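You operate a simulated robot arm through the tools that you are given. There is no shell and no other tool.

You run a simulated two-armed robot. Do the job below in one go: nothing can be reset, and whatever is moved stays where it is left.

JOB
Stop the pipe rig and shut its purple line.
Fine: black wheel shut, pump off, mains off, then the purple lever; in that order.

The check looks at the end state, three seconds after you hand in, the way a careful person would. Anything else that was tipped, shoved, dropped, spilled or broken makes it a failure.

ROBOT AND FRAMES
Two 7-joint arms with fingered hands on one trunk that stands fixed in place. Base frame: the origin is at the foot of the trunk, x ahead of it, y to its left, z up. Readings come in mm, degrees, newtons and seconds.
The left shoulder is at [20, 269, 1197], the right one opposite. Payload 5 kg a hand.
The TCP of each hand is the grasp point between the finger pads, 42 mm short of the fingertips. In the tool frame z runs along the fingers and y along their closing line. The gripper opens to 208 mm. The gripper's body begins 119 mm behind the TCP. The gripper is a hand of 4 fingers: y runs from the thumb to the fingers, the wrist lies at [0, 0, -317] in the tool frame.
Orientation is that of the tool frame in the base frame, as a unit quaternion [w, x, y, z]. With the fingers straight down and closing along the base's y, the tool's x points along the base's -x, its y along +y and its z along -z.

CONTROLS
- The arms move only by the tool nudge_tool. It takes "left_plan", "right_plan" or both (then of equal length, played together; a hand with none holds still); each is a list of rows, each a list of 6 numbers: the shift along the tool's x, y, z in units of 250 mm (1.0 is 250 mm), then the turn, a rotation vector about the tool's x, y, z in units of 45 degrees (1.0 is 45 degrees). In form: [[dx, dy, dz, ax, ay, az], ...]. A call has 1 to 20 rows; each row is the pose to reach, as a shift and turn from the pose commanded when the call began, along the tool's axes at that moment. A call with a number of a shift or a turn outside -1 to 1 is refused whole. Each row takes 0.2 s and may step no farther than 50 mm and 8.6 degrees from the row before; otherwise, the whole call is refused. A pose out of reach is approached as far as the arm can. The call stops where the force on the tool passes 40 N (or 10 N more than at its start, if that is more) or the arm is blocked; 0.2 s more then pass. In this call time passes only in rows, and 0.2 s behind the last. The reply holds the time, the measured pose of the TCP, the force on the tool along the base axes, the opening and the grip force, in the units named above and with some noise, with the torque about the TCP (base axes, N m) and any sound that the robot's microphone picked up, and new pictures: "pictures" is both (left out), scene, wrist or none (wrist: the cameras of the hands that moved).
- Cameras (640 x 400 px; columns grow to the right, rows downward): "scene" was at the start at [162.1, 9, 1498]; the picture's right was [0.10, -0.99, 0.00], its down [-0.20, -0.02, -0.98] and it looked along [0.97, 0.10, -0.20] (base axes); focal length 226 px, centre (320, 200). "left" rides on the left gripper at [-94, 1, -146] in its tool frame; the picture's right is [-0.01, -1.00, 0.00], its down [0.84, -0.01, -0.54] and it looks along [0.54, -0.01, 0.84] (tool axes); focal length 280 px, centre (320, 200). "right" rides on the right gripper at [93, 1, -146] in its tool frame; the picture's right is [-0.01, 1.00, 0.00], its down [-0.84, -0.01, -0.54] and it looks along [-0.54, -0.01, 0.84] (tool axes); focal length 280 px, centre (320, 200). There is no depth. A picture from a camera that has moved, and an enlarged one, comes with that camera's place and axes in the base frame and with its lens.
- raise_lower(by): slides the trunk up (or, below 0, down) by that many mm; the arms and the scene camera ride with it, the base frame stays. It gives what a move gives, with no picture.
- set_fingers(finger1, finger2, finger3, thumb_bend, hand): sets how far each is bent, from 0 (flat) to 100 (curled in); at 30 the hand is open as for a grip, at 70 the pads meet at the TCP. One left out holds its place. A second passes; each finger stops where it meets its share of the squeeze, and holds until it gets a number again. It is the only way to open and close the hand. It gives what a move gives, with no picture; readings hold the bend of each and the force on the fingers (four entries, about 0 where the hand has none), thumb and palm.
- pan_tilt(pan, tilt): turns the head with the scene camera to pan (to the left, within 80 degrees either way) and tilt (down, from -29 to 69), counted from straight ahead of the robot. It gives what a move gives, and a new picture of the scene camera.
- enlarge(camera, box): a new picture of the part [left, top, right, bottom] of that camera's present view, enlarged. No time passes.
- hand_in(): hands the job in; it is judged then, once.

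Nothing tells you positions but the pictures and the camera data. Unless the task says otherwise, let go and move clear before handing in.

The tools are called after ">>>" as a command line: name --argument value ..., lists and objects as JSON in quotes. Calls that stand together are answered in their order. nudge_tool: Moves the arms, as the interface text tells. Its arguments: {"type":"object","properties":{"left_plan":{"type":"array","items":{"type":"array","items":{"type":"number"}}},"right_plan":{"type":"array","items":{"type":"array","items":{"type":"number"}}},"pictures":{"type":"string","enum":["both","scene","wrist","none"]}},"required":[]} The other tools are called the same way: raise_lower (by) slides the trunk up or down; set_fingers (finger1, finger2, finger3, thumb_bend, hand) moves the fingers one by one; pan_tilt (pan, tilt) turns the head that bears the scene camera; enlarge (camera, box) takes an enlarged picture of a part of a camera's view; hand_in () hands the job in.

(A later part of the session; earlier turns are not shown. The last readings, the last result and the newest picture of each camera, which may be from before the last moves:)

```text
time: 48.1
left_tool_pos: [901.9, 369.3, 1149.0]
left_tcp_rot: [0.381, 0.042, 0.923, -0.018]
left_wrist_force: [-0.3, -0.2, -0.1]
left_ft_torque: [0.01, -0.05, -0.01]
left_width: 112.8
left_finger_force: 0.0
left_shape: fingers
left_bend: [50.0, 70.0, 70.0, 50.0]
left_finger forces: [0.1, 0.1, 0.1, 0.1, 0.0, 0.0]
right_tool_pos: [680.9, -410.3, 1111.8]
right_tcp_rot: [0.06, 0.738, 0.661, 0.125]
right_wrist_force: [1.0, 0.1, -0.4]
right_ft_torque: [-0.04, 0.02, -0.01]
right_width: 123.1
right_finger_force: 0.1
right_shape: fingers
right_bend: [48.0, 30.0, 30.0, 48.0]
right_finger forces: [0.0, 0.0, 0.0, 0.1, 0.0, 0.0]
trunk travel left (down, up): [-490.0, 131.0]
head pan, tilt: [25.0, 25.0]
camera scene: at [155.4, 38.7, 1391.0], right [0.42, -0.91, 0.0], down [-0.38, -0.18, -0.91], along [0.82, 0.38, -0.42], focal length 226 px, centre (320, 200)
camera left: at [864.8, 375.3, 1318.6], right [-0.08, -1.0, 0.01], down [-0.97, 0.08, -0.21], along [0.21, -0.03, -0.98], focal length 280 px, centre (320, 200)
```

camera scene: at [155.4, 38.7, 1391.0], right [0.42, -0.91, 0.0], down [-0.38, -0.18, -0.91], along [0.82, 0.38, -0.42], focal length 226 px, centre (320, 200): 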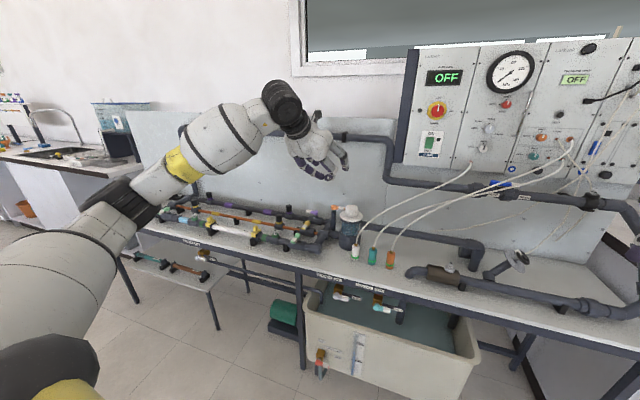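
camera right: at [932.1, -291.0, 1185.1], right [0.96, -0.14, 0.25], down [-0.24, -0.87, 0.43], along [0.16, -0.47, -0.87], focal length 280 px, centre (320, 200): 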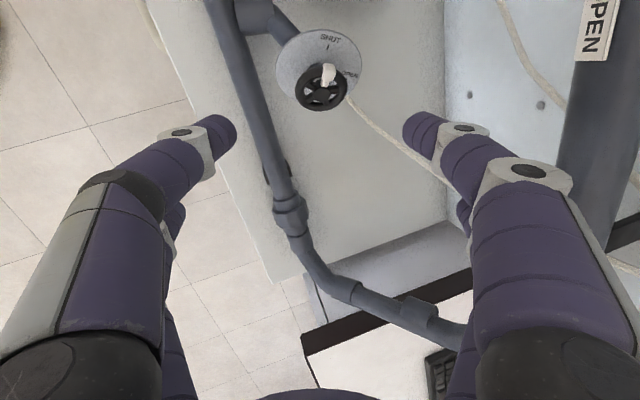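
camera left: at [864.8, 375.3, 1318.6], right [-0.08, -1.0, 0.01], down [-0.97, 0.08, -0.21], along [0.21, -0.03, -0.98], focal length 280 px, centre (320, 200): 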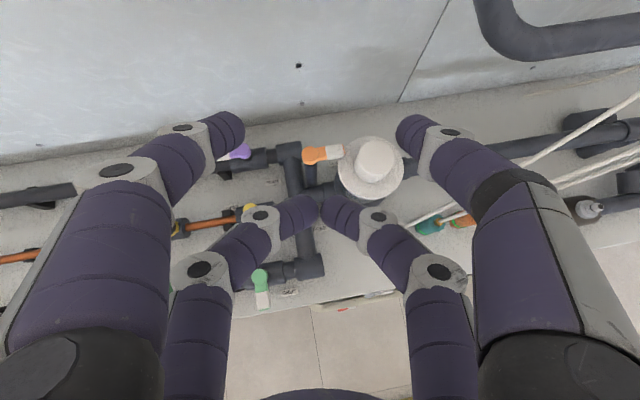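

The hand is pitched properly. I'll move it left over the purple lever to a look pose.

>>> nudge_tool --left_plan '[[0.02, 0.127, 0.103, 0, 0, 0], [0.039, 0.254, 0.206, 0, 0, 0], [0.059, 0.38, 0.31, 0, 0, 0], [0.078, 0.507, 0.413, 0, 0, 0], [0.098, 0.634, 0.516, 0, 0, 0]]' --pictures "both"

>>> enlarge --camera "left" --box '[200, 50, 440, 200]'

>>> enlarge --camera "scene" --box '[230, 140, 390, 240]'

```text
time: 49.3
left_tool_pos: [989.7, 522.5, 1039.6]
left_tcp_rot: [0.383, 0.041, 0.923, -0.019]
left_wrist_force: [0.2, 0.0, 0.5]
left_ft_torque: [-0.05, -0.02, -0.03]
left_width: 112.5
left_finger_force: 0.1
left_shape: fingers
left_bend: [50.0, 70.0, 70.0, 50.0]
left_finger forces: [0.1, 0.1, 0.0, 0.0, 0.0, 0.0]
right_tool_pos: [680.4, -410.1, 1112.3]
right_tcp_rot: [0.059, 0.738, 0.66, 0.126]
right_wrist_force: [0.6, 0.3, -0.2]
right_ft_torque: [-0.13, 0.03, -0.01]
right_width: 123.4
right_finger_force: 0.1
right_shape: fingers
right_bend: [48.0, 30.0, 30.0, 48.0]
right_finger forces: [0.0, 0.1, 0.0, 0.0, 0.0, 0.1]
trunk travel left (down, up): [-490.0, 131.0]
head pan, tilt: [25.0, 25.0]
camera scene: at [155.4, 39.1, 1390.9], right [0.42, -0.91, 0.0], down [-0.38, -0.18, -0.91], along [0.82, 0.38, -0.42], focal length 226 px, centre (320, 200)
camera left: at [952.9, 528.2, 1209.6], right [-0.08, -1.0, 0.01], down [-0.97, 0.07, -0.21], along [0.21, -0.03, -0.98], focal length 280 px, centre (320, 200)
```

scene: 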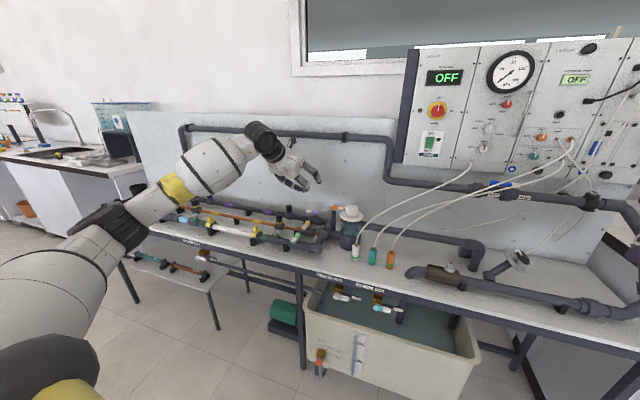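
left: 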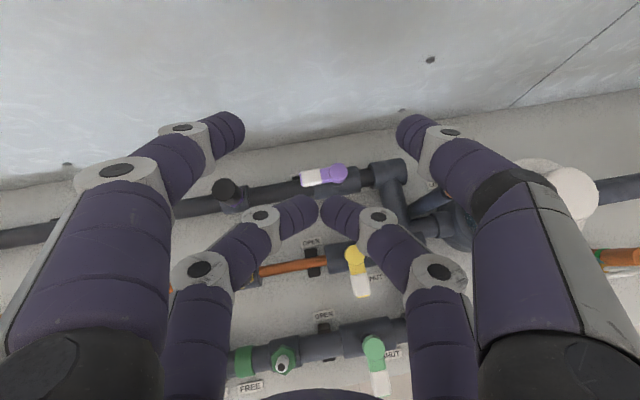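

```text
2.67 times, centred on (320, 125) of left
camera zoom: at [952.9, 528.2, 1209.6], right [-0.08, -1.0, 0.01], down [-0.97, 0.07, -0.21], along [0.21, -0.03, -0.98], focal length 748 px, centre (320, 400)
```

zoom: 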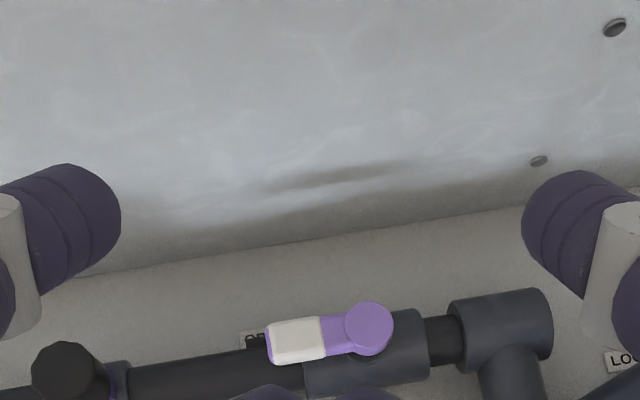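

```text
4.00 times, centred on (310, 190) of scene
camera zoom: at [155.4, 39.1, 1390.9], right [0.42, -0.91, 0.0], down [-0.38, -0.18, -0.91], along [0.82, 0.38, -0.42], focal length 904 px, centre (360, 240)
```

zoom: 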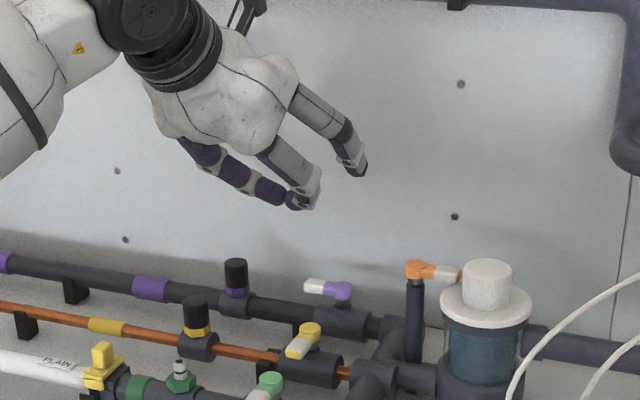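

The labels show OPEN at the back-left and SHUT at the front for each valve, so purple must swing toward me. I'll use the closed lower finger pair as a hook: first position it above and just behind the lever handle.

>>> nudge_tool --left_plan '[[-0.019, 0.0135, 0.119, 0, 0, 0], [-0.038, 0.027, 0.238, 0, 0, 0], [-0.057, 0.0405, 0.357, 0, 0, 0], [-0.076, 0.054, 0.476, 0, 0, 0]]' --pictures "both"

>>> enlarge --camera "left" --box '[200, 100, 440, 250]'

>>> enlarge --camera "scene" --box '[258, 165, 370, 235]'

```text
time: 50.5
left_tool_pos: [1082.6, 531.3, 968.3]
left_tcp_rot: [0.378, 0.038, 0.925, -0.016]
left_wrist_force: [-33.9, 4.8, 3.9]
left_ft_torque: [0.34, -0.03, 2.13]
left_width: 104.2
left_finger_force: 15.8
left_shape: fingers
left_bend: [48.0, 70.0, 70.0, 50.0]
left_finger forces: [32.9, 0.0, 0.1, 0.0, 0.1, 0.1]
right_tool_pos: [678.6, -411.0, 1113.1]
right_tcp_rot: [0.06, 0.737, 0.661, 0.126]
right_wrist_force: [0.0, -0.4, 0.5]
right_ft_torque: [0.07, -0.02, -0.01]
right_width: 123.5
right_finger_force: 0.0
right_shape: fingers
right_bend: [48.0, 30.0, 30.0, 48.0]
right_finger forces: [0.1, 0.0, 0.1, 0.0, 0.0, 0.0]
trunk travel left (down, up): [-490.0, 131.0]
head pan, tilt: [25.0, 25.0]
stopped in row 4 (left hand): the force on the tool passed its limit at 44 N (the readings are from after the stop); the commanded pose is now the measured one
camera scene: at [152.8, 38.3, 1391.4], right [0.42, -0.91, 0.0], down [-0.38, -0.18, -0.91], along [0.82, 0.38, -0.42], focal length 226 px, centre (320, 200)
camera left: at [1047.8, 537.2, 1139.0], right [-0.07, -1.0, 0.01], down [-0.98, 0.07, -0.21], along [0.21, -0.03, -0.98], focal length 280 px, centre (320, 200)
```

scene: 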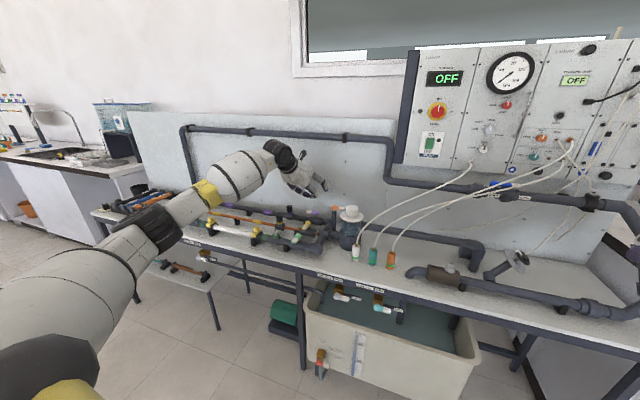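
left: 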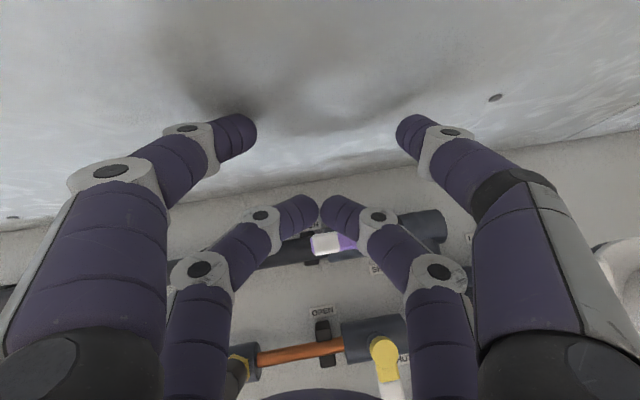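

```text
2.67 times, centred on (320, 175) of left
camera zoom: at [1047.8, 537.2, 1139.0], right [-0.07, -1.0, 0.01], down [-0.98, 0.07, -0.21], along [0.21, -0.03, -0.98], focal length 748 px, centre (320, 267)
```

zoom: 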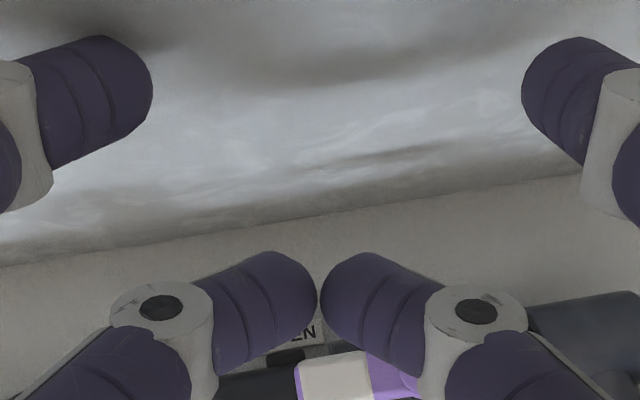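

```text
5.71 times, centred on (314, 200) of scene
camera zoom: at [152.8, 38.3, 1391.4], right [0.42, -0.91, 0.0], down [-0.38, -0.18, -0.91], along [0.82, 0.38, -0.42], focal length 1291 px, centre (354, 200)
```

zoom: 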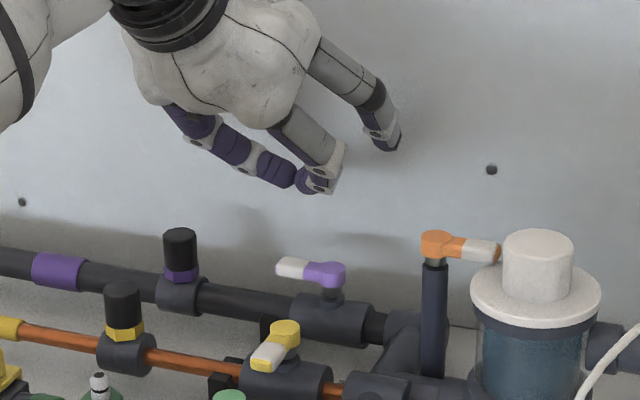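

The upper fingertip touched the backboard (about 34 N, fixed board, nothing moved), so that pose is too deep. I'll back off, close the upper pair and roll the hand 45° so the spare pair stays clear of the board.

>>> nudge_tool --left_plan '[[0.029, -0.007, -0.085, 0, 0, 0], [0.058, -0.013, -0.169, 0, 0, 0]]' --pictures "none"

>>> set_fingers --hand "left" --finger1 70 --thumb_bend 70

>>> nudge_tool --left_plan '[[0, -0.016, 0, 0, 0, 0.167], [0, -0.031, 0, 0, 0, 0.333], [0, -0.047, 0, 0, 0, 0.5], [0, -0.063, 0, 0, 0, 0.667], [0, -0.078, 0, 0, 0, 0.833], [0, -0.094, 0, 0, 0, 1.0]]' --pictures "both"

>>> enlarge --camera "scene" --box '[258, 165, 370, 235]'

```text
time: 51.1
left_tool_pos: [1047.1, 526.8, 986.2]
left_tcp_rot: [0.38, 0.04, 0.924, -0.017]
left_wrist_force: [0.3, 0.0, -1.6]
left_ft_torque: [0.0, -0.03, -0.01]
left_width: 112.4
left_finger_force: 0.0
left_shape: fingers
left_bend: [50.0, 70.0, 70.0, 50.0]
left_finger forces: [0.0, 0.1, 0.0, 0.0, 0.0, 0.1]
right_tool_pos: [680.8, -411.6, 1111.6]
right_tcp_rot: [0.061, 0.739, 0.66, 0.126]
right_wrist_force: [-0.6, -0.5, -0.3]
right_ft_torque: [-0.03, 0.05, -0.02]
right_width: 123.3
right_finger_force: 0.1
right_shape: fingers
right_bend: [48.0, 30.0, 30.0, 48.0]
right_finger forces: [0.0, 0.0, 0.0, 0.1, 0.0, 0.0]
trunk travel left (down, up): [-490.0, 131.0]
head pan, tilt: [25.0, 25.0]
```

```text
time: 52.1
left_tool_pos: [1045.5, 528.5, 987.1]
left_tcp_rot: [0.381, 0.04, 0.924, -0.017]
left_wrist_force: [-1.4, -0.7, -0.9]
left_ft_torque: [0.0, 0.0, 0.02]
left_width: 11.2
left_finger_force: 0.1
left_shape: fingers
left_bend: [70.0, 70.0, 70.0, 70.0]
left_finger forces: [0.1, 0.0, 0.1, 0.0, 0.0, 0.0]
right_tool_pos: [680.3, -410.1, 1114.2]
right_tcp_rot: [0.059, 0.738, 0.66, 0.126]
right_wrist_force: [-0.2, 1.1, 0.6]
right_ft_torque: [0.03, 0.03, 0.0]
right_width: 123.5
right_finger_force: 0.1
right_shape: fingers
right_bend: [48.0, 30.0, 30.0, 48.0]
right_finger forces: [0.0, 0.0, 0.0, 0.1, 0.1, 0.1]
trunk travel left (down, up): [-490.0, 131.0]
head pan, tilt: [25.0, 25.0]
```

```text
time: 53.5
left_tool_pos: [1044.5, 503.4, 986.8]
left_tcp_rot: [0.358, 0.392, 0.838, 0.13]
left_wrist_force: [0.1, -0.6, 0.7]
left_ft_torque: [-0.01, -0.01, 0.01]
left_width: 11.1
left_finger_force: 0.0
left_shape: fingers
left_bend: [70.0, 70.0, 70.0, 70.0]
left_finger forces: [0.0, 0.0, 0.0, 0.0, 0.0, 0.0]
right_tool_pos: [680.6, -411.6, 1112.1]
right_tcp_rot: [0.058, 0.738, 0.661, 0.125]
right_wrist_force: [-0.3, -0.3, -0.2]
right_ft_torque: [0.01, -0.01, -0.01]
right_width: 123.3
right_finger_force: 0.0
right_shape: fingers
right_bend: [48.0, 30.0, 30.0, 48.0]
right_finger forces: [0.1, 0.0, 0.0, 0.0, 0.0, 0.0]
trunk travel left (down, up): [-490.0, 131.0]
head pan, tilt: [25.0, 25.0]
camera scene: at [155.1, 38.4, 1391.1], right [0.42, -0.91, 0.0], down [-0.38, -0.18, -0.91], along [0.82, 0.38, -0.42], focal length 226 px, centre (320, 200)
camera left: at [984.2, 445.5, 1138.9], right [-0.56, -0.67, -0.49], down [-0.75, 0.66, -0.04], along [0.35, 0.35, -0.87], focal length 280 px, centre (320, 200)
```

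scene: 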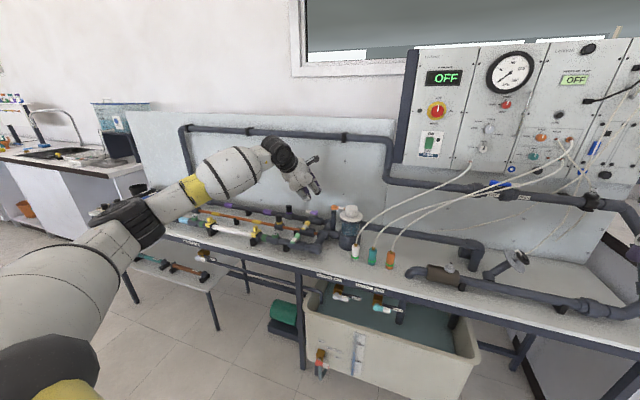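
left: 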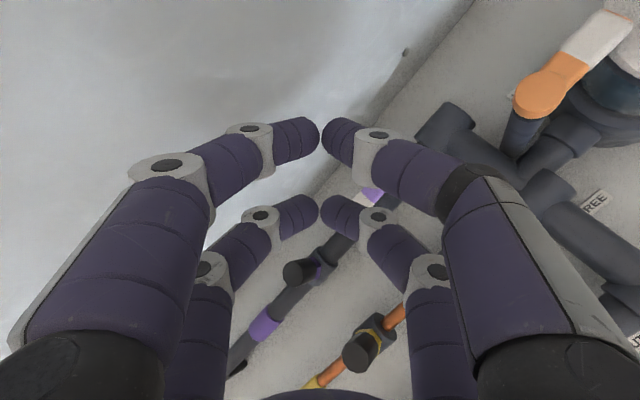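

```text
5.71 times, centred on (314, 200) of scene
camera zoom: at [155.1, 38.4, 1391.1], right [0.42, -0.91, 0.0], down [-0.38, -0.18, -0.91], along [0.82, 0.38, -0.42], focal length 1291 px, centre (354, 200)
```

zoom: 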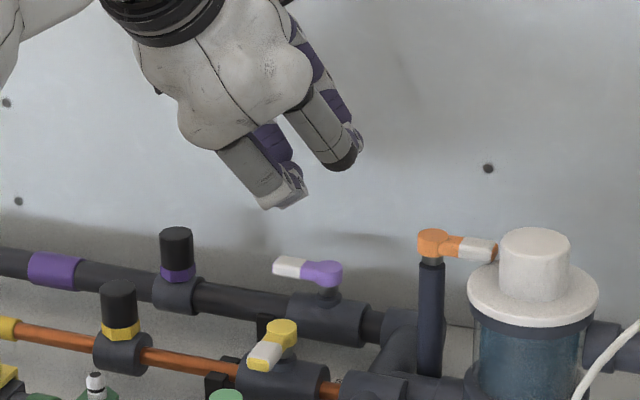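

The spare pair is now off to the upper right of the hook pair. I'll move the hand forward over the space behind the handle, staying high, and check clearance.

>>> nudge_tool --left_plan '[[-0.034, 0.044, 0.055, 0, 0, 0], [-0.068, 0.088, 0.11, 0, 0, 0]]' --pictures "both"

>>> enlarge --camera "scene" --box '[274, 180, 354, 230]'

>>> enlarge --camera "left" --box '[240, 120, 432, 240]'

```text
time: 54.1
left_tool_pos: [1084.1, 503.4, 986.9]
left_tcp_rot: [0.358, 0.39, 0.838, 0.129]
left_wrist_force: [0.8, -0.1, 0.3]
left_ft_torque: [-0.01, 0.04, 0.0]
left_width: 10.8
left_finger_force: 0.0
left_shape: fingers
left_bend: [70.0, 70.0, 70.0, 70.0]
left_finger forces: [0.0, 0.0, 0.1, 0.0, 0.0, 0.0]
right_tool_pos: [681.2, -410.5, 1112.7]
right_tcp_rot: [0.059, 0.738, 0.66, 0.126]
right_wrist_force: [0.3, 0.2, 0.0]
right_ft_torque: [0.01, -0.02, 0.0]
right_width: 123.3
right_finger_force: 0.1
right_shape: fingers
right_bend: [48.0, 30.0, 30.0, 48.0]
right_finger forces: [0.0, 0.0, 0.1, 0.0, 0.0, 0.1]
trunk travel left (down, up): [-490.0, 131.0]
head pan, tilt: [25.0, 25.0]
camera scene: at [155.3, 38.3, 1391.0], right [0.42, -0.91, 0.0], down [-0.38, -0.18, -0.91], along [0.82, 0.38, -0.42], focal length 226 px, centre (320, 200)
camera left: at [1024.0, 445.7, 1138.2], right [-0.56, -0.67, -0.49], down [-0.75, 0.66, -0.04], along [0.35, 0.34, -0.87], focal length 280 px, centre (320, 200)
```

scene: 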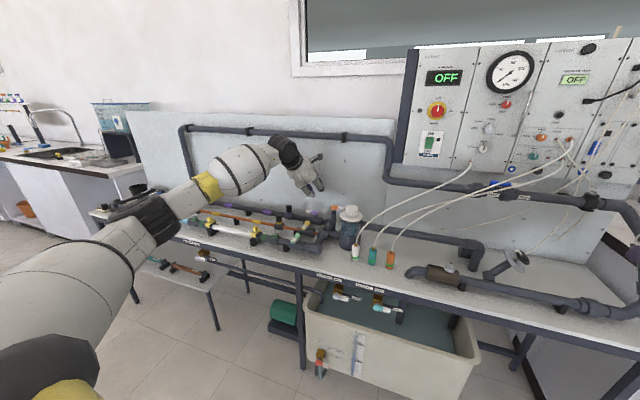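
left: 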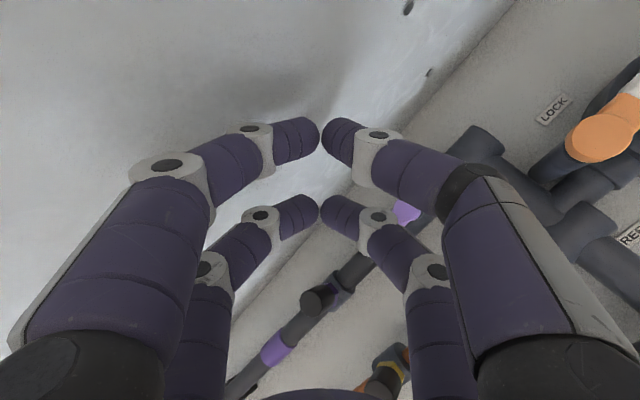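

```text
8.00 times, centred on (314, 205) of scene
camera zoom: at [155.3, 38.3, 1391.0], right [0.42, -0.91, 0.0], down [-0.38, -0.18, -0.91], along [0.82, 0.38, -0.42], focal length 1808 px, centre (368, 160)
```

zoom: 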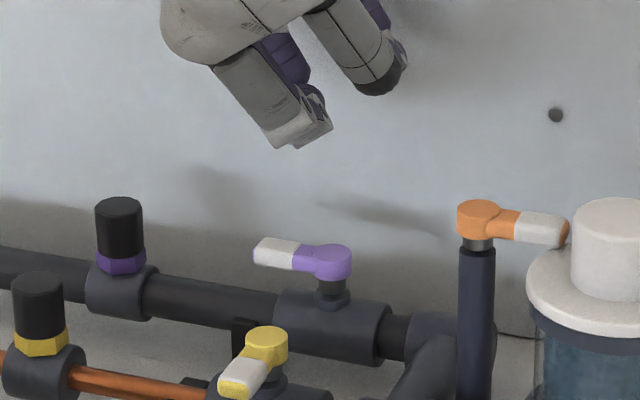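

```text
3.33 times, centred on (336, 180) of left
camera zoom: at [1024.0, 445.7, 1138.2], right [-0.56, -0.67, -0.49], down [-0.75, 0.66, -0.04], along [0.35, 0.34, -0.87], focal length 935 px, centre (267, 267)
```

zoom: 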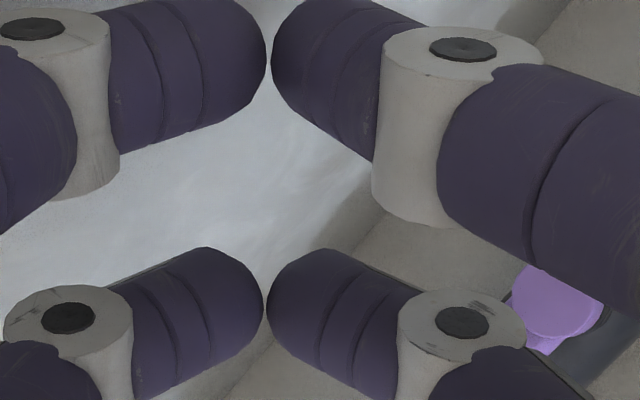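

At this roll the hook's knuckle would come down on the lever itself, so I'll change plan: roll to 90°, where finger1 curls downward and makes a vertical hook behind the handle. I'll do that at a safe height and look at the finger shapes.

>>> nudge_tool --left_plan '[[0.034, 0.011, -0.016, 0, 0, 0.167], [0.067, 0.021, -0.032, 0, 0, 0.333], [0.101, 0.032, -0.049, 0, 0, 0.5], [0.135, 0.043, -0.065, 0, 0, 0.667], [0.168, 0.053, -0.081, 0, 0, 0.833], [0.202, 0.064, -0.097, 0, 0, 1.0]]' --pictures "none"

>>> set_fingers --hand "left" --finger1 55 --thumb_bend 100

>>> enlarge --camera "left" --box '[0, 0, 640, 400]'

>>> enlarge --camera "scene" --box '[258, 150, 370, 220]'

```text
time: 55.5
left_tool_pos: [1053.4, 555.1, 988.6]
left_tcp_rot: [0.28, 0.683, 0.624, 0.256]
left_wrist_force: [0.0, 0.5, 0.1]
left_ft_torque: [-0.03, 0.03, 0.0]
left_width: 11.2
left_finger_force: 0.2
left_shape: fingers
left_bend: [70.0, 70.0, 70.0, 70.0]
left_finger forces: [0.0, 0.0, 0.1, 0.0, 0.0, 0.0]
right_tool_pos: [680.2, -409.7, 1112.2]
right_tcp_rot: [0.06, 0.738, 0.66, 0.125]
right_wrist_force: [0.0, 0.0, 0.1]
right_ft_torque: [-0.02, 0.01, -0.06]
right_width: 123.2
right_finger_force: 0.0
right_shape: fingers
right_bend: [48.0, 30.0, 30.0, 48.0]
right_finger forces: [0.1, 0.0, 0.1, 0.1, 0.0, 0.0]
trunk travel left (down, up): [-490.0, 131.0]
head pan, tilt: [25.0, 25.0]
```

```text
time: 56.5
left_tool_pos: [1053.2, 554.1, 987.3]
left_tcp_rot: [0.281, 0.682, 0.625, 0.256]
left_wrist_force: [-1.0, -0.2, -0.2]
left_ft_torque: [-0.03, -0.01, -0.02]
left_width: 58.8
left_finger_force: 0.2
left_shape: fingers
left_bend: [55.0, 70.0, 70.0, 99.0]
left_finger forces: [0.0, 0.0, 0.0, 0.0, 0.0, 0.0]
right_tool_pos: [680.0, -410.3, 1111.7]
right_tcp_rot: [0.06, 0.738, 0.66, 0.126]
right_wrist_force: [-0.4, 0.4, 0.0]
right_ft_torque: [0.01, 0.02, 0.0]
right_width: 123.4
right_finger_force: 0.0
right_shape: fingers
right_bend: [48.0, 30.0, 30.0, 48.0]
right_finger forces: [0.0, 0.1, 0.0, 0.1, 0.0, 0.0]
trunk travel left (down, up): [-490.0, 131.0]
head pan, tilt: [25.0, 25.0]
```

```text
1.00 times, centred on (320, 200) of left (not enlarged: the box is as wide or as high as the picture)
camera zoom: at [944.3, 471.9, 1092.8], right [-0.71, 0.05, -0.7], down [-0.31, 0.87, 0.37], along [0.63, 0.48, -0.61], focal length 280 px, centre (320, 200)
```

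zoom: 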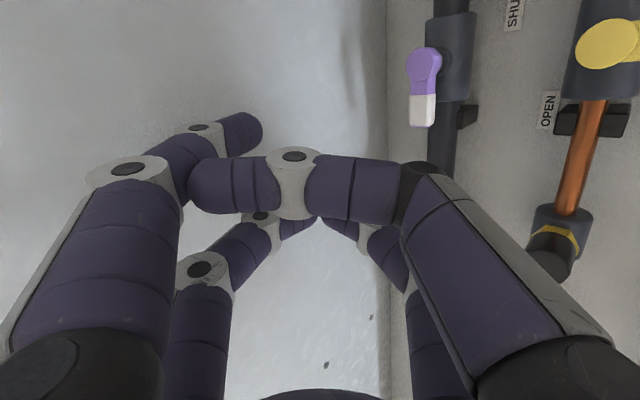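

```text
5.71 times, centred on (314, 185) of scene
camera zoom: at [155.1, 38.4, 1391.1], right [0.42, -0.91, 0.0], down [-0.38, -0.18, -0.91], along [0.82, 0.38, -0.42], focal length 1291 px, centre (354, 286)
```

zoom: 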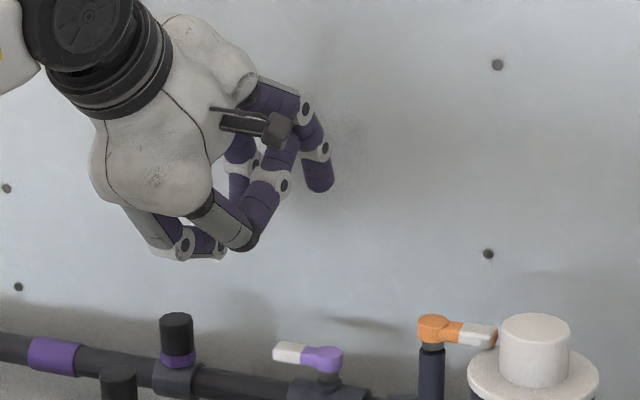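

The side view shows finger1 forming a good vertical hook, with the thumb curled out of the way. I'll curl finger3 the same way (so nothing hangs low), pitch the hand steeper, and come down to just above the handle.

>>> set_fingers --hand "left" --finger2 55 --finger3 100

>>> nudge_tool --left_plan '[[0.014, -0.069, 0.03, 0.079, -0.0133, 0.0175], [0.027, -0.137, 0.059, 0.158, -0.0265, 0.0351], [0.041, -0.206, 0.089, 0.2371, -0.0398, 0.0526]]' --pictures "both"

>>> enlarge --camera "scene" --box '[258, 165, 370, 235]'

>>> enlarge --camera "left" --box '[200, 20, 520, 220]'

```text
time: 57.5
left_tool_pos: [1054.1, 554.1, 986.8]
left_tcp_rot: [0.281, 0.681, 0.625, 0.256]
left_wrist_force: [0.5, -0.8, 0.8]
left_ft_torque: [-0.01, 0.02, 0.0]
left_width: 58.8
left_finger_force: 0.0
left_shape: fingers
left_bend: [55.0, 55.0, 100.0, 99.0]
left_finger forces: [0.0, 0.1, 0.1, 0.0, 0.0, 0.0]
right_tool_pos: [681.1, -411.2, 1112.7]
right_tcp_rot: [0.06, 0.738, 0.66, 0.126]
right_wrist_force: [-0.1, 0.1, -0.6]
right_ft_torque: [0.01, 0.0, 0.01]
right_width: 123.4
right_finger_force: 0.1
right_shape: fingers
right_bend: [48.0, 30.0, 30.0, 48.0]
right_finger forces: [0.0, 0.0, 0.0, 0.0, 0.1, 0.0]
trunk travel left (down, up): [-490.0, 131.0]
head pan, tilt: [25.0, 25.0]
```

```text
time: 58.3
left_tool_pos: [1034.0, 566.6, 934.6]
left_tcp_rot: [0.221, 0.721, 0.628, 0.192]
left_wrist_force: [0.5, -0.3, 0.4]
left_ft_torque: [-0.03, -0.03, -0.01]
left_width: 58.7
left_finger_force: 0.1
left_shape: fingers
left_bend: [55.0, 55.0, 100.0, 100.0]
left_finger forces: [0.0, 0.1, 0.0, 0.0, 0.0, 0.0]
right_tool_pos: [680.9, -411.5, 1112.7]
right_tcp_rot: [0.06, 0.738, 0.66, 0.125]
right_wrist_force: [0.5, -1.0, 0.5]
right_ft_torque: [-0.01, 0.0, 0.02]
right_width: 123.6
right_finger_force: 0.0
right_shape: fingers
right_bend: [48.0, 30.0, 30.0, 48.0]
right_finger forces: [0.0, 0.0, 0.0, 0.0, 0.0, 0.0]
trunk travel left (down, up): [-490.0, 131.0]
head pan, tilt: [25.0, 25.0]
camera scene: at [155.4, 38.5, 1391.0], right [0.42, -0.91, 0.0], down [-0.38, -0.18, -0.91], along [0.82, 0.38, -0.42], focal length 226 px, centre (320, 200)
camera left: at [941.3, 485.8, 1057.0], right [-0.82, 0.1, -0.56], down [-0.19, 0.88, 0.44], along [0.53, 0.47, -0.7], focal length 280 px, centre (320, 200)
```

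scene: 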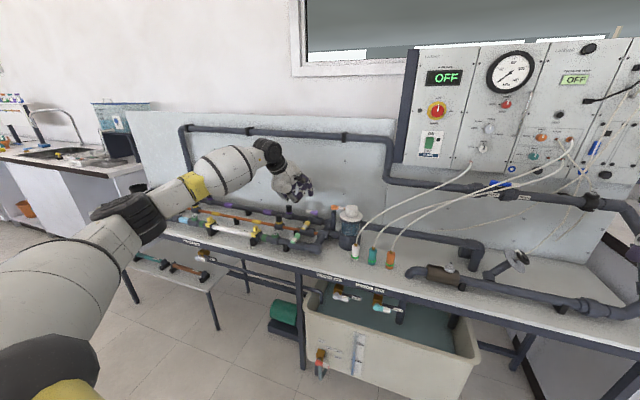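
left: 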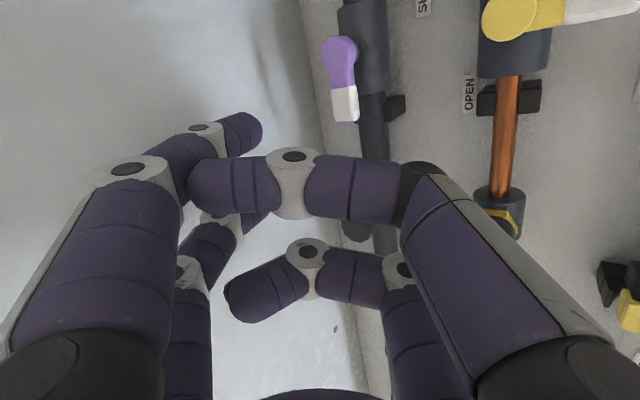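

```text
5.71 times, centred on (314, 200) of scene
camera zoom: at [155.4, 38.5, 1391.0], right [0.42, -0.91, 0.0], down [-0.38, -0.18, -0.91], along [0.82, 0.38, -0.42], focal length 1291 px, centre (354, 200)
```

zoom: 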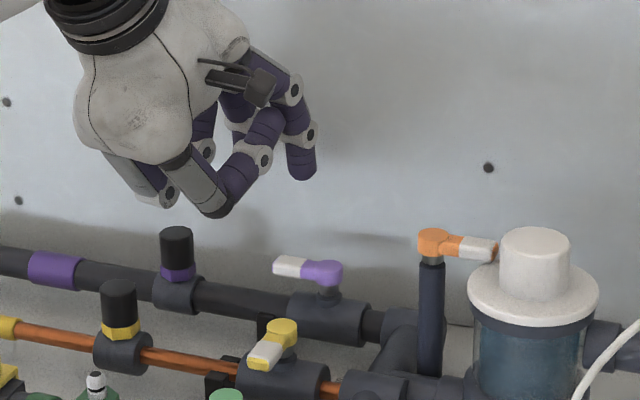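

```text
2.00 times, centred on (360, 120) of left
camera zoom: at [941.3, 485.8, 1057.0], right [-0.82, 0.1, -0.56], down [-0.19, 0.88, 0.44], along [0.53, 0.47, -0.7], focal length 561 px, centre (240, 360)
```

zoom: 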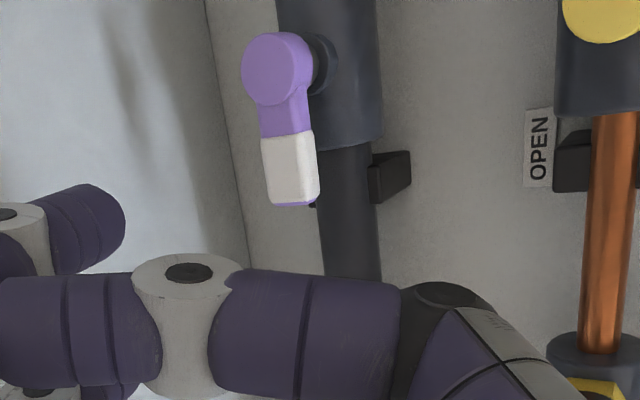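

The hook and handle positions agree between views: handle from pivot [1065, 489, 849] to tip [1062, 540, 847], with the hook tip about 16 mm behind its back edge. I'll lower the hand 60 mm, keeping behind the handle.

>>> nudge_tool --left_plan '[[0.0008, -0.04, 0.069, 0, 0, 0], [0.0016, -0.081, 0.139, 0, 0, 0], [0.0024, -0.121, 0.208, 0, 0, 0]]' --pictures "wrist"

>>> enlarge --camera "scene" --box '[274, 180, 354, 230]'

>>> enlarge --camera "left" --box '[160, 0, 416, 160]'

```text
time: 59.1
left_tool_pos: [1039.1, 566.3, 875.2]
left_tcp_rot: [0.221, 0.721, 0.627, 0.193]
left_wrist_force: [-0.4, 0.1, 1.0]
left_ft_torque: [-0.03, 0.05, -0.01]
left_width: 59.1
left_finger_force: 0.1
left_shape: fingers
left_bend: [55.0, 55.0, 100.0, 100.0]
left_finger forces: [0.0, 0.0, 0.1, 0.1, 0.0, 0.0]
right_tool_pos: [680.7, -411.1, 1112.4]
right_tcp_rot: [0.059, 0.738, 0.66, 0.125]
right_wrist_force: [1.2, -0.1, -0.8]
right_ft_torque: [-0.04, 0.06, -0.04]
right_width: 123.3
right_finger_force: 0.1
right_shape: fingers
right_bend: [48.0, 30.0, 30.0, 48.0]
right_finger forces: [0.0, 0.0, 0.0, 0.0, 0.0, 0.1]
trunk travel left (down, up): [-490.0, 131.0]
head pan, tilt: [25.0, 25.0]
camera left: at [945.9, 486.8, 996.7], right [-0.82, 0.1, -0.56], down [-0.19, 0.88, 0.44], along [0.53, 0.47, -0.7], focal length 280 px, centre (320, 200)
```

left: 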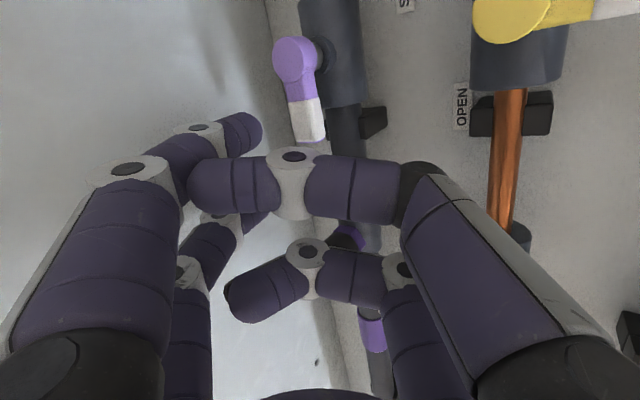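

```text
8.00 times, centred on (314, 205) of scene
camera zoom: at [155.4, 38.8, 1391.0], right [0.42, -0.91, 0.0], down [-0.38, -0.18, -0.91], along [0.82, 0.38, -0.42], focal length 1808 px, centre (368, 160)
```

zoom: 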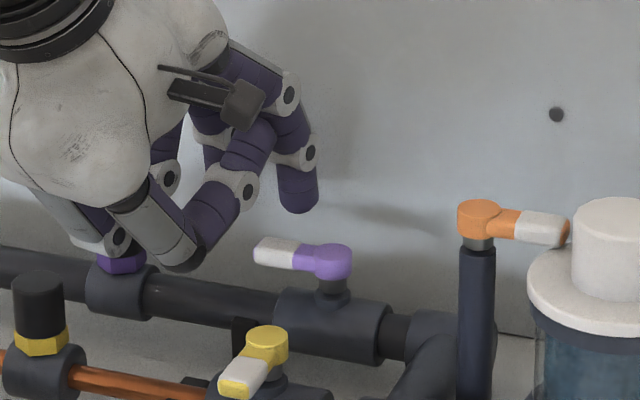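

```text
2.50 times, centred on (288, 80) of left
camera zoom: at [945.9, 486.8, 996.7], right [-0.82, 0.1, -0.56], down [-0.19, 0.88, 0.44], along [0.53, 0.47, -0.7], focal length 701 px, centre (400, 500)
```

zoom: 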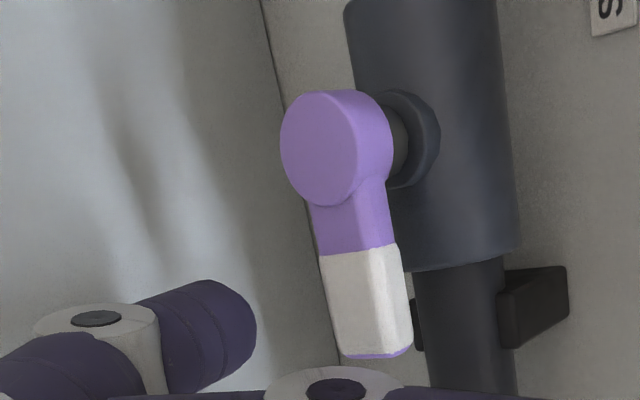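

The hook tip is about 10 mm behind the handle and well within its length. I'll shift 6 mm right for extra room from the yellow cap and lower the remaining 29 mm.

>>> nudge_tool --left_plan '[[-0.012, -0.0155, 0.0245, 0, 0, 0], [-0.018, -0.031, 0.049, 0, 0, 0], [-0.024, -0.0465, 0.0735, 0, 0, 0], [-0.024, -0.062, 0.098, 0, 0, 0]]' --pictures "wrist"

>>> enlarge --camera "scene" --box '[274, 180, 354, 230]'

>>> enlarge --camera "left" --box '[160, 0, 416, 160]'

```text
time: 60.1
left_tool_pos: [1039.0, 559.9, 846.1]
left_tcp_rot: [0.221, 0.722, 0.628, 0.191]
left_wrist_force: [0.8, 0.0, -0.5]
left_ft_torque: [0.0, 0.02, -0.04]
left_width: 59.5
left_finger_force: 0.0
left_shape: fingers
left_bend: [55.0, 55.0, 100.0, 100.0]
left_finger forces: [0.1, 0.0, 0.0, 0.1, 0.0, 0.1]
right_tool_pos: [682.6, -410.6, 1112.2]
right_tcp_rot: [0.06, 0.738, 0.66, 0.126]
right_wrist_force: [0.1, 0.1, 0.2]
right_ft_torque: [-0.01, 0.04, -0.02]
right_width: 123.3
right_finger_force: 0.1
right_shape: fingers
right_bend: [48.0, 30.0, 30.0, 48.0]
right_finger forces: [0.0, 0.0, 0.0, 0.1, 0.1, 0.0]
trunk travel left (down, up): [-490.0, 131.0]
head pan, tilt: [25.0, 25.0]
camera left: at [945.8, 480.3, 968.0], right [-0.82, 0.1, -0.56], down [-0.19, 0.88, 0.44], along [0.53, 0.47, -0.7], focal length 280 px, centre (320, 200)
```

left: 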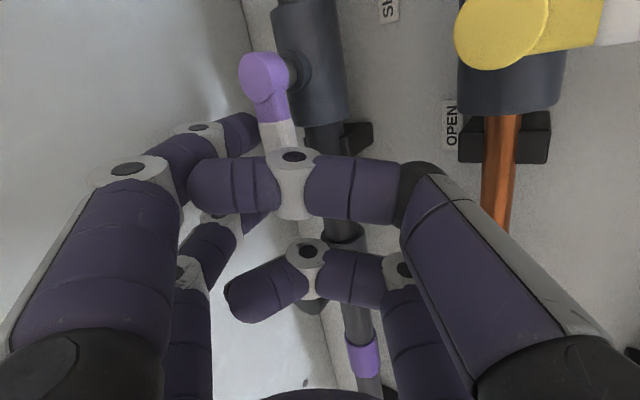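

```text
8.00 times, centred on (314, 205) of scene
camera zoom: at [155.4, 38.5, 1391.0], right [0.42, -0.91, 0.0], down [-0.38, -0.18, -0.91], along [0.82, 0.38, -0.42], focal length 1808 px, centre (368, 160)
```

zoom: 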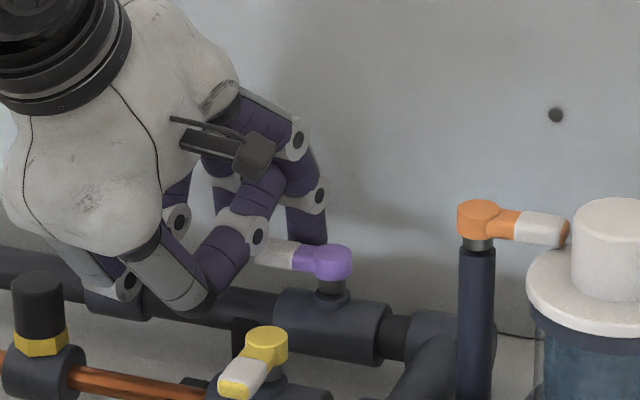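

```text
2.50 times, centred on (288, 80) of left
camera zoom: at [945.8, 480.3, 968.0], right [-0.82, 0.1, -0.56], down [-0.19, 0.88, 0.44], along [0.53, 0.47, -0.7], focal length 701 px, centre (400, 500)
```

zoom: 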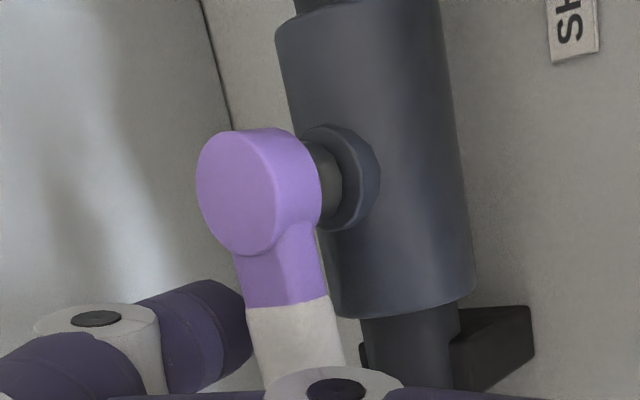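

The hook finger is now down behind the handle. I'll start drawing the handle toward me along its arc and check progress.

>>> nudge_tool --left_plan '[[0.0103, -0.0326, -0.022, 0, 0, 0], [0.0193, -0.0584, -0.0395, 0, 0, 0], [0.0204, -0.0883, -0.0597, 0, 0, 0]]' --pictures "wrist"

>>> enlarge --camera "scene" --box '[274, 180, 354, 230]'

>>> enlarge --camera "left" --box '[160, 0, 416, 160]'

```text
time: 60.9
left_tool_pos: [1014.7, 564.0, 849.2]
left_tcp_rot: [0.223, 0.722, 0.626, 0.192]
left_wrist_force: [10.7, -10.4, 4.7]
left_ft_torque: [0.47, 0.55, 0.44]
left_width: 59.7
left_finger_force: 8.0
left_shape: fingers
left_bend: [54.0, 55.0, 100.0, 100.0]
left_finger forces: [1.8, 0.0, 14.8, 0.1, 0.0, 0.0]
right_tool_pos: [680.2, -412.3, 1112.1]
right_tcp_rot: [0.06, 0.739, 0.66, 0.125]
right_wrist_force: [-0.5, -0.4, 0.8]
right_ft_torque: [0.0, 0.04, 0.04]
right_width: 123.3
right_finger_force: 0.0
right_shape: fingers
right_bend: [48.0, 30.0, 30.0, 48.0]
right_finger forces: [0.1, 0.0, 0.1, 0.0, 0.0, 0.0]
trunk travel left (down, up): [-490.0, 131.0]
head pan, tilt: [25.0, 25.0]
camera left: at [921.1, 484.7, 970.4], right [-0.82, 0.1, -0.56], down [-0.19, 0.88, 0.44], along [0.54, 0.47, -0.7], focal length 280 px, centre (320, 200)
```

left: 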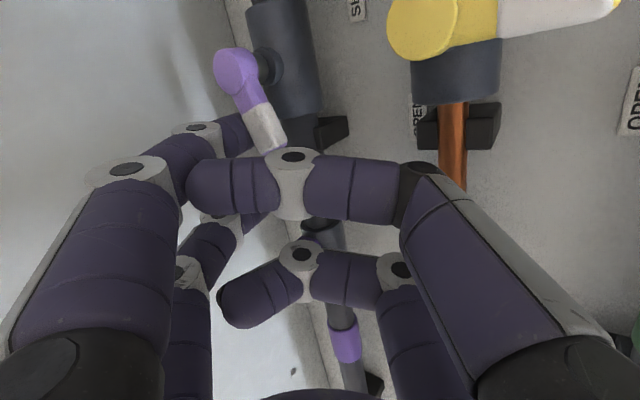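

```text
8.00 times, centred on (314, 205) of scene
camera zoom: at [155.6, 37.4, 1391.2], right [0.42, -0.91, 0.0], down [-0.38, -0.18, -0.91], along [0.82, 0.38, -0.42], focal length 1808 px, centre (368, 160)
```

zoom: 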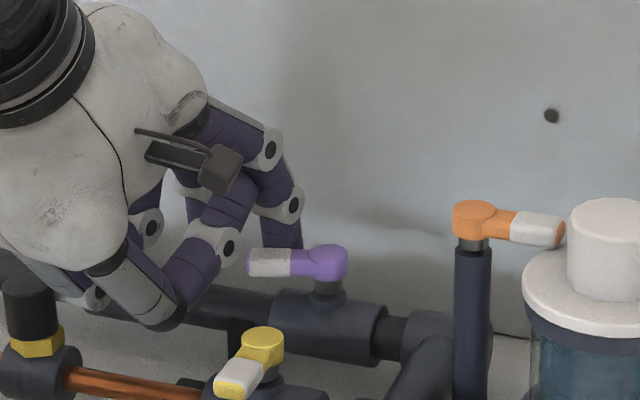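

```text
2.50 times, centred on (288, 80) of left
camera zoom: at [921.1, 484.7, 970.4], right [-0.82, 0.1, -0.56], down [-0.19, 0.88, 0.44], along [0.54, 0.47, -0.7], focal length 701 px, centre (400, 500)
```

zoom: 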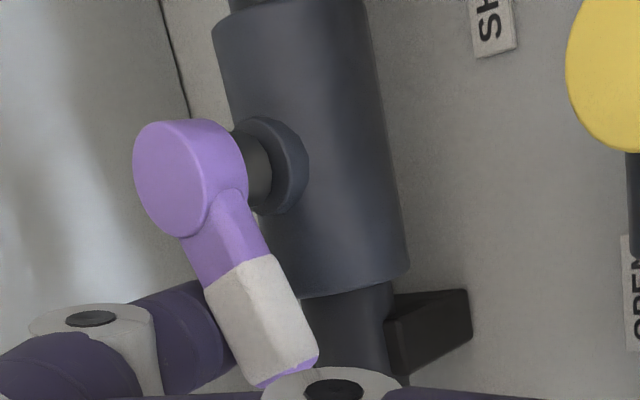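

Finger3's curled knuckle is pressing (about 15 N) against the yellow cap, so I must not continue this way. I'll back off right away by a few millimetres and check the forces and the cap.

>>> nudge_tool --left_plan '[[-0.0273, 0.03, 0.0202, 0, 0, 0]]' --pictures "none"

>>> enlarge --camera "scene" --box '[258, 190, 322, 230]'

>>> enlarge --camera "left" --box '[160, 0, 416, 160]'

```text
time: 61.3
left_tool_pos: [1018.0, 564.1, 844.2]
left_tcp_rot: [0.219, 0.722, 0.628, 0.192]
left_wrist_force: [0.4, -0.8, 0.3]
left_ft_torque: [0.02, 0.01, 0.04]
left_width: 59.5
left_finger_force: 0.1
left_shape: fingers
left_bend: [54.0, 55.0, 100.0, 100.0]
left_finger forces: [0.1, 0.0, 0.7, 0.0, 0.0, 0.0]
right_tool_pos: [681.2, -409.8, 1111.6]
right_tcp_rot: [0.059, 0.738, 0.66, 0.126]
right_wrist_force: [1.3, 0.3, -0.7]
right_ft_torque: [-0.03, 0.03, 0.05]
right_width: 123.0
right_finger_force: 0.1
right_shape: fingers
right_bend: [48.0, 30.0, 30.0, 48.0]
right_finger forces: [0.0, 0.1, 0.1, 0.0, 0.1, 0.0]
trunk travel left (down, up): [-490.0, 131.0]
head pan, tilt: [25.0, 25.0]
```

```text
10.00 times, centred on (290, 210) of scene
camera zoom: at [155.5, 38.7, 1390.9], right [0.42, -0.91, 0.0], down [-0.38, -0.18, -0.91], along [0.82, 0.38, -0.42], focal length 2259 px, centre (620, 100)
```

zoom: 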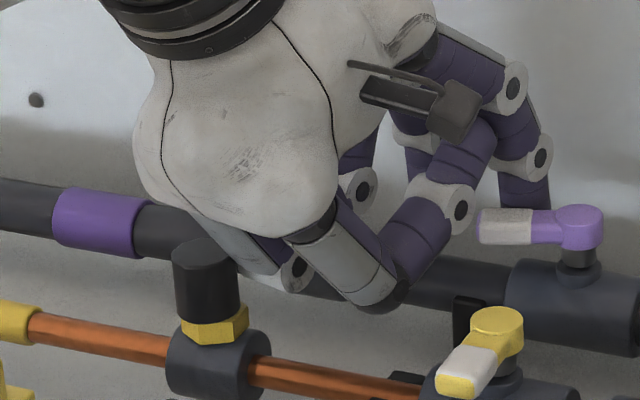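

```text
2.50 times, centred on (288, 80) of left
camera zoom: at [927.0, 483.5, 967.2], right [-0.82, 0.1, -0.56], down [-0.19, 0.88, 0.44], along [0.53, 0.47, -0.7], focal length 701 px, centre (400, 500)
```

zoom: 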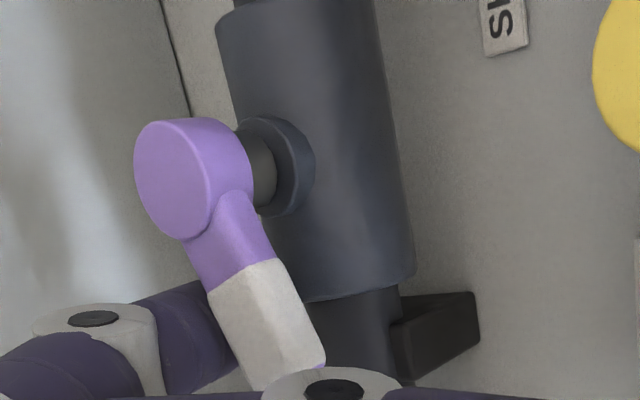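

Contact is gone and the cap looks unmoved. I'll re-orient the hand about the hook tip — steeper and yawed a little — so the curled fingers rise above and clear of the yellow cap and yellow lever.

>>> nudge_tool --left_plan '[[-0.0106, 0.0022, -0.017, 0.056, 0.0347, -0.0556], [-0.0212, 0.0044, -0.034, 0.112, 0.0693, -0.1112]]' --pictures "wrist"

>>> enlarge --camera "scene" --box '[258, 190, 338, 240]'

>>> enlarge --camera "left" --box '[160, 0, 416, 160]'

```text
time: 61.9
left_tool_pos: [1016.7, 556.8, 854.2]
left_tcp_rot: [0.179, 0.697, 0.673, 0.174]
left_wrist_force: [-0.4, 0.8, -0.8]
left_ft_torque: [-0.06, 0.01, 0.01]
left_width: 59.4
left_finger_force: 0.1
left_shape: fingers
left_bend: [54.0, 55.0, 100.0, 100.0]
left_finger forces: [0.0, 0.0, 0.0, 0.0, 0.0, 0.0]
right_tool_pos: [680.3, -411.9, 1111.9]
right_tcp_rot: [0.06, 0.738, 0.66, 0.126]
right_wrist_force: [0.5, -1.0, -0.5]
right_ft_torque: [0.02, 0.01, 0.05]
right_width: 123.4
right_finger_force: 0.1
right_shape: fingers
right_bend: [48.0, 30.0, 30.0, 48.0]
right_finger forces: [0.1, 0.0, 0.0, 0.1, 0.1, 0.0]
trunk travel left (down, up): [-490.0, 131.0]
head pan, tilt: [25.0, 25.0]
camera left: at [943.1, 466.8, 982.5], right [-0.88, 0.02, -0.48], down [-0.24, 0.85, 0.47], along [0.42, 0.53, -0.74], focal length 280 px, centre (320, 200)
```

left: 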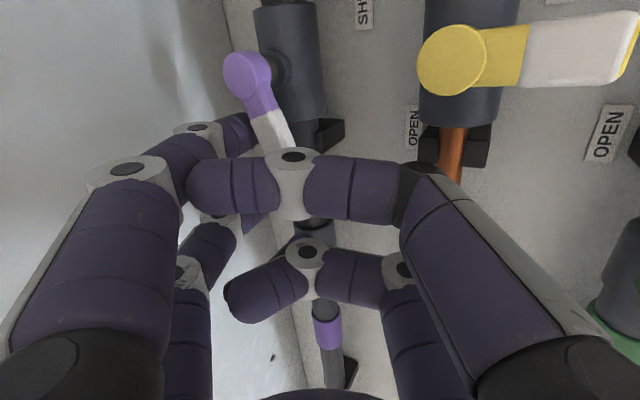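

```text
8.00 times, centred on (298, 215) of scene
camera zoom: at [155.3, 38.2, 1391.1], right [0.42, -0.91, 0.0], down [-0.38, -0.18, -0.91], along [0.82, 0.38, -0.42], focal length 1808 px, centre (496, 80)
```

zoom: 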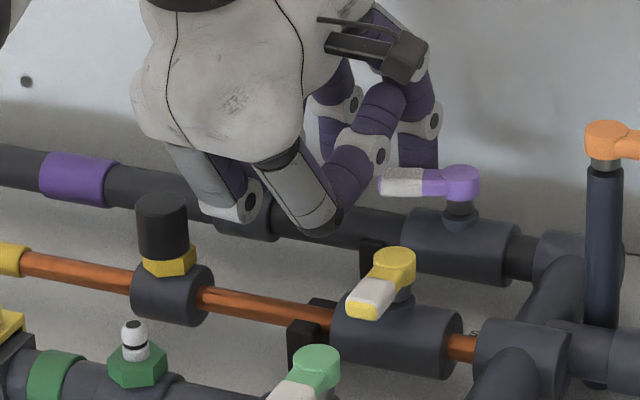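

```text
2.50 times, centred on (288, 80) of left
camera zoom: at [943.1, 466.8, 982.5], right [-0.88, 0.02, -0.48], down [-0.24, 0.85, 0.47], along [0.42, 0.53, -0.74], focal length 701 px, centre (400, 500)
```

zoom: 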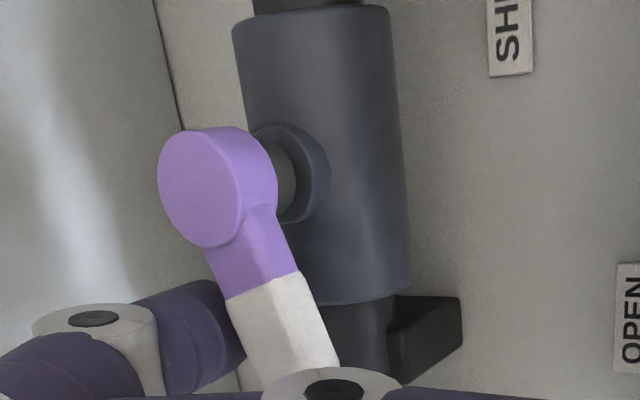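

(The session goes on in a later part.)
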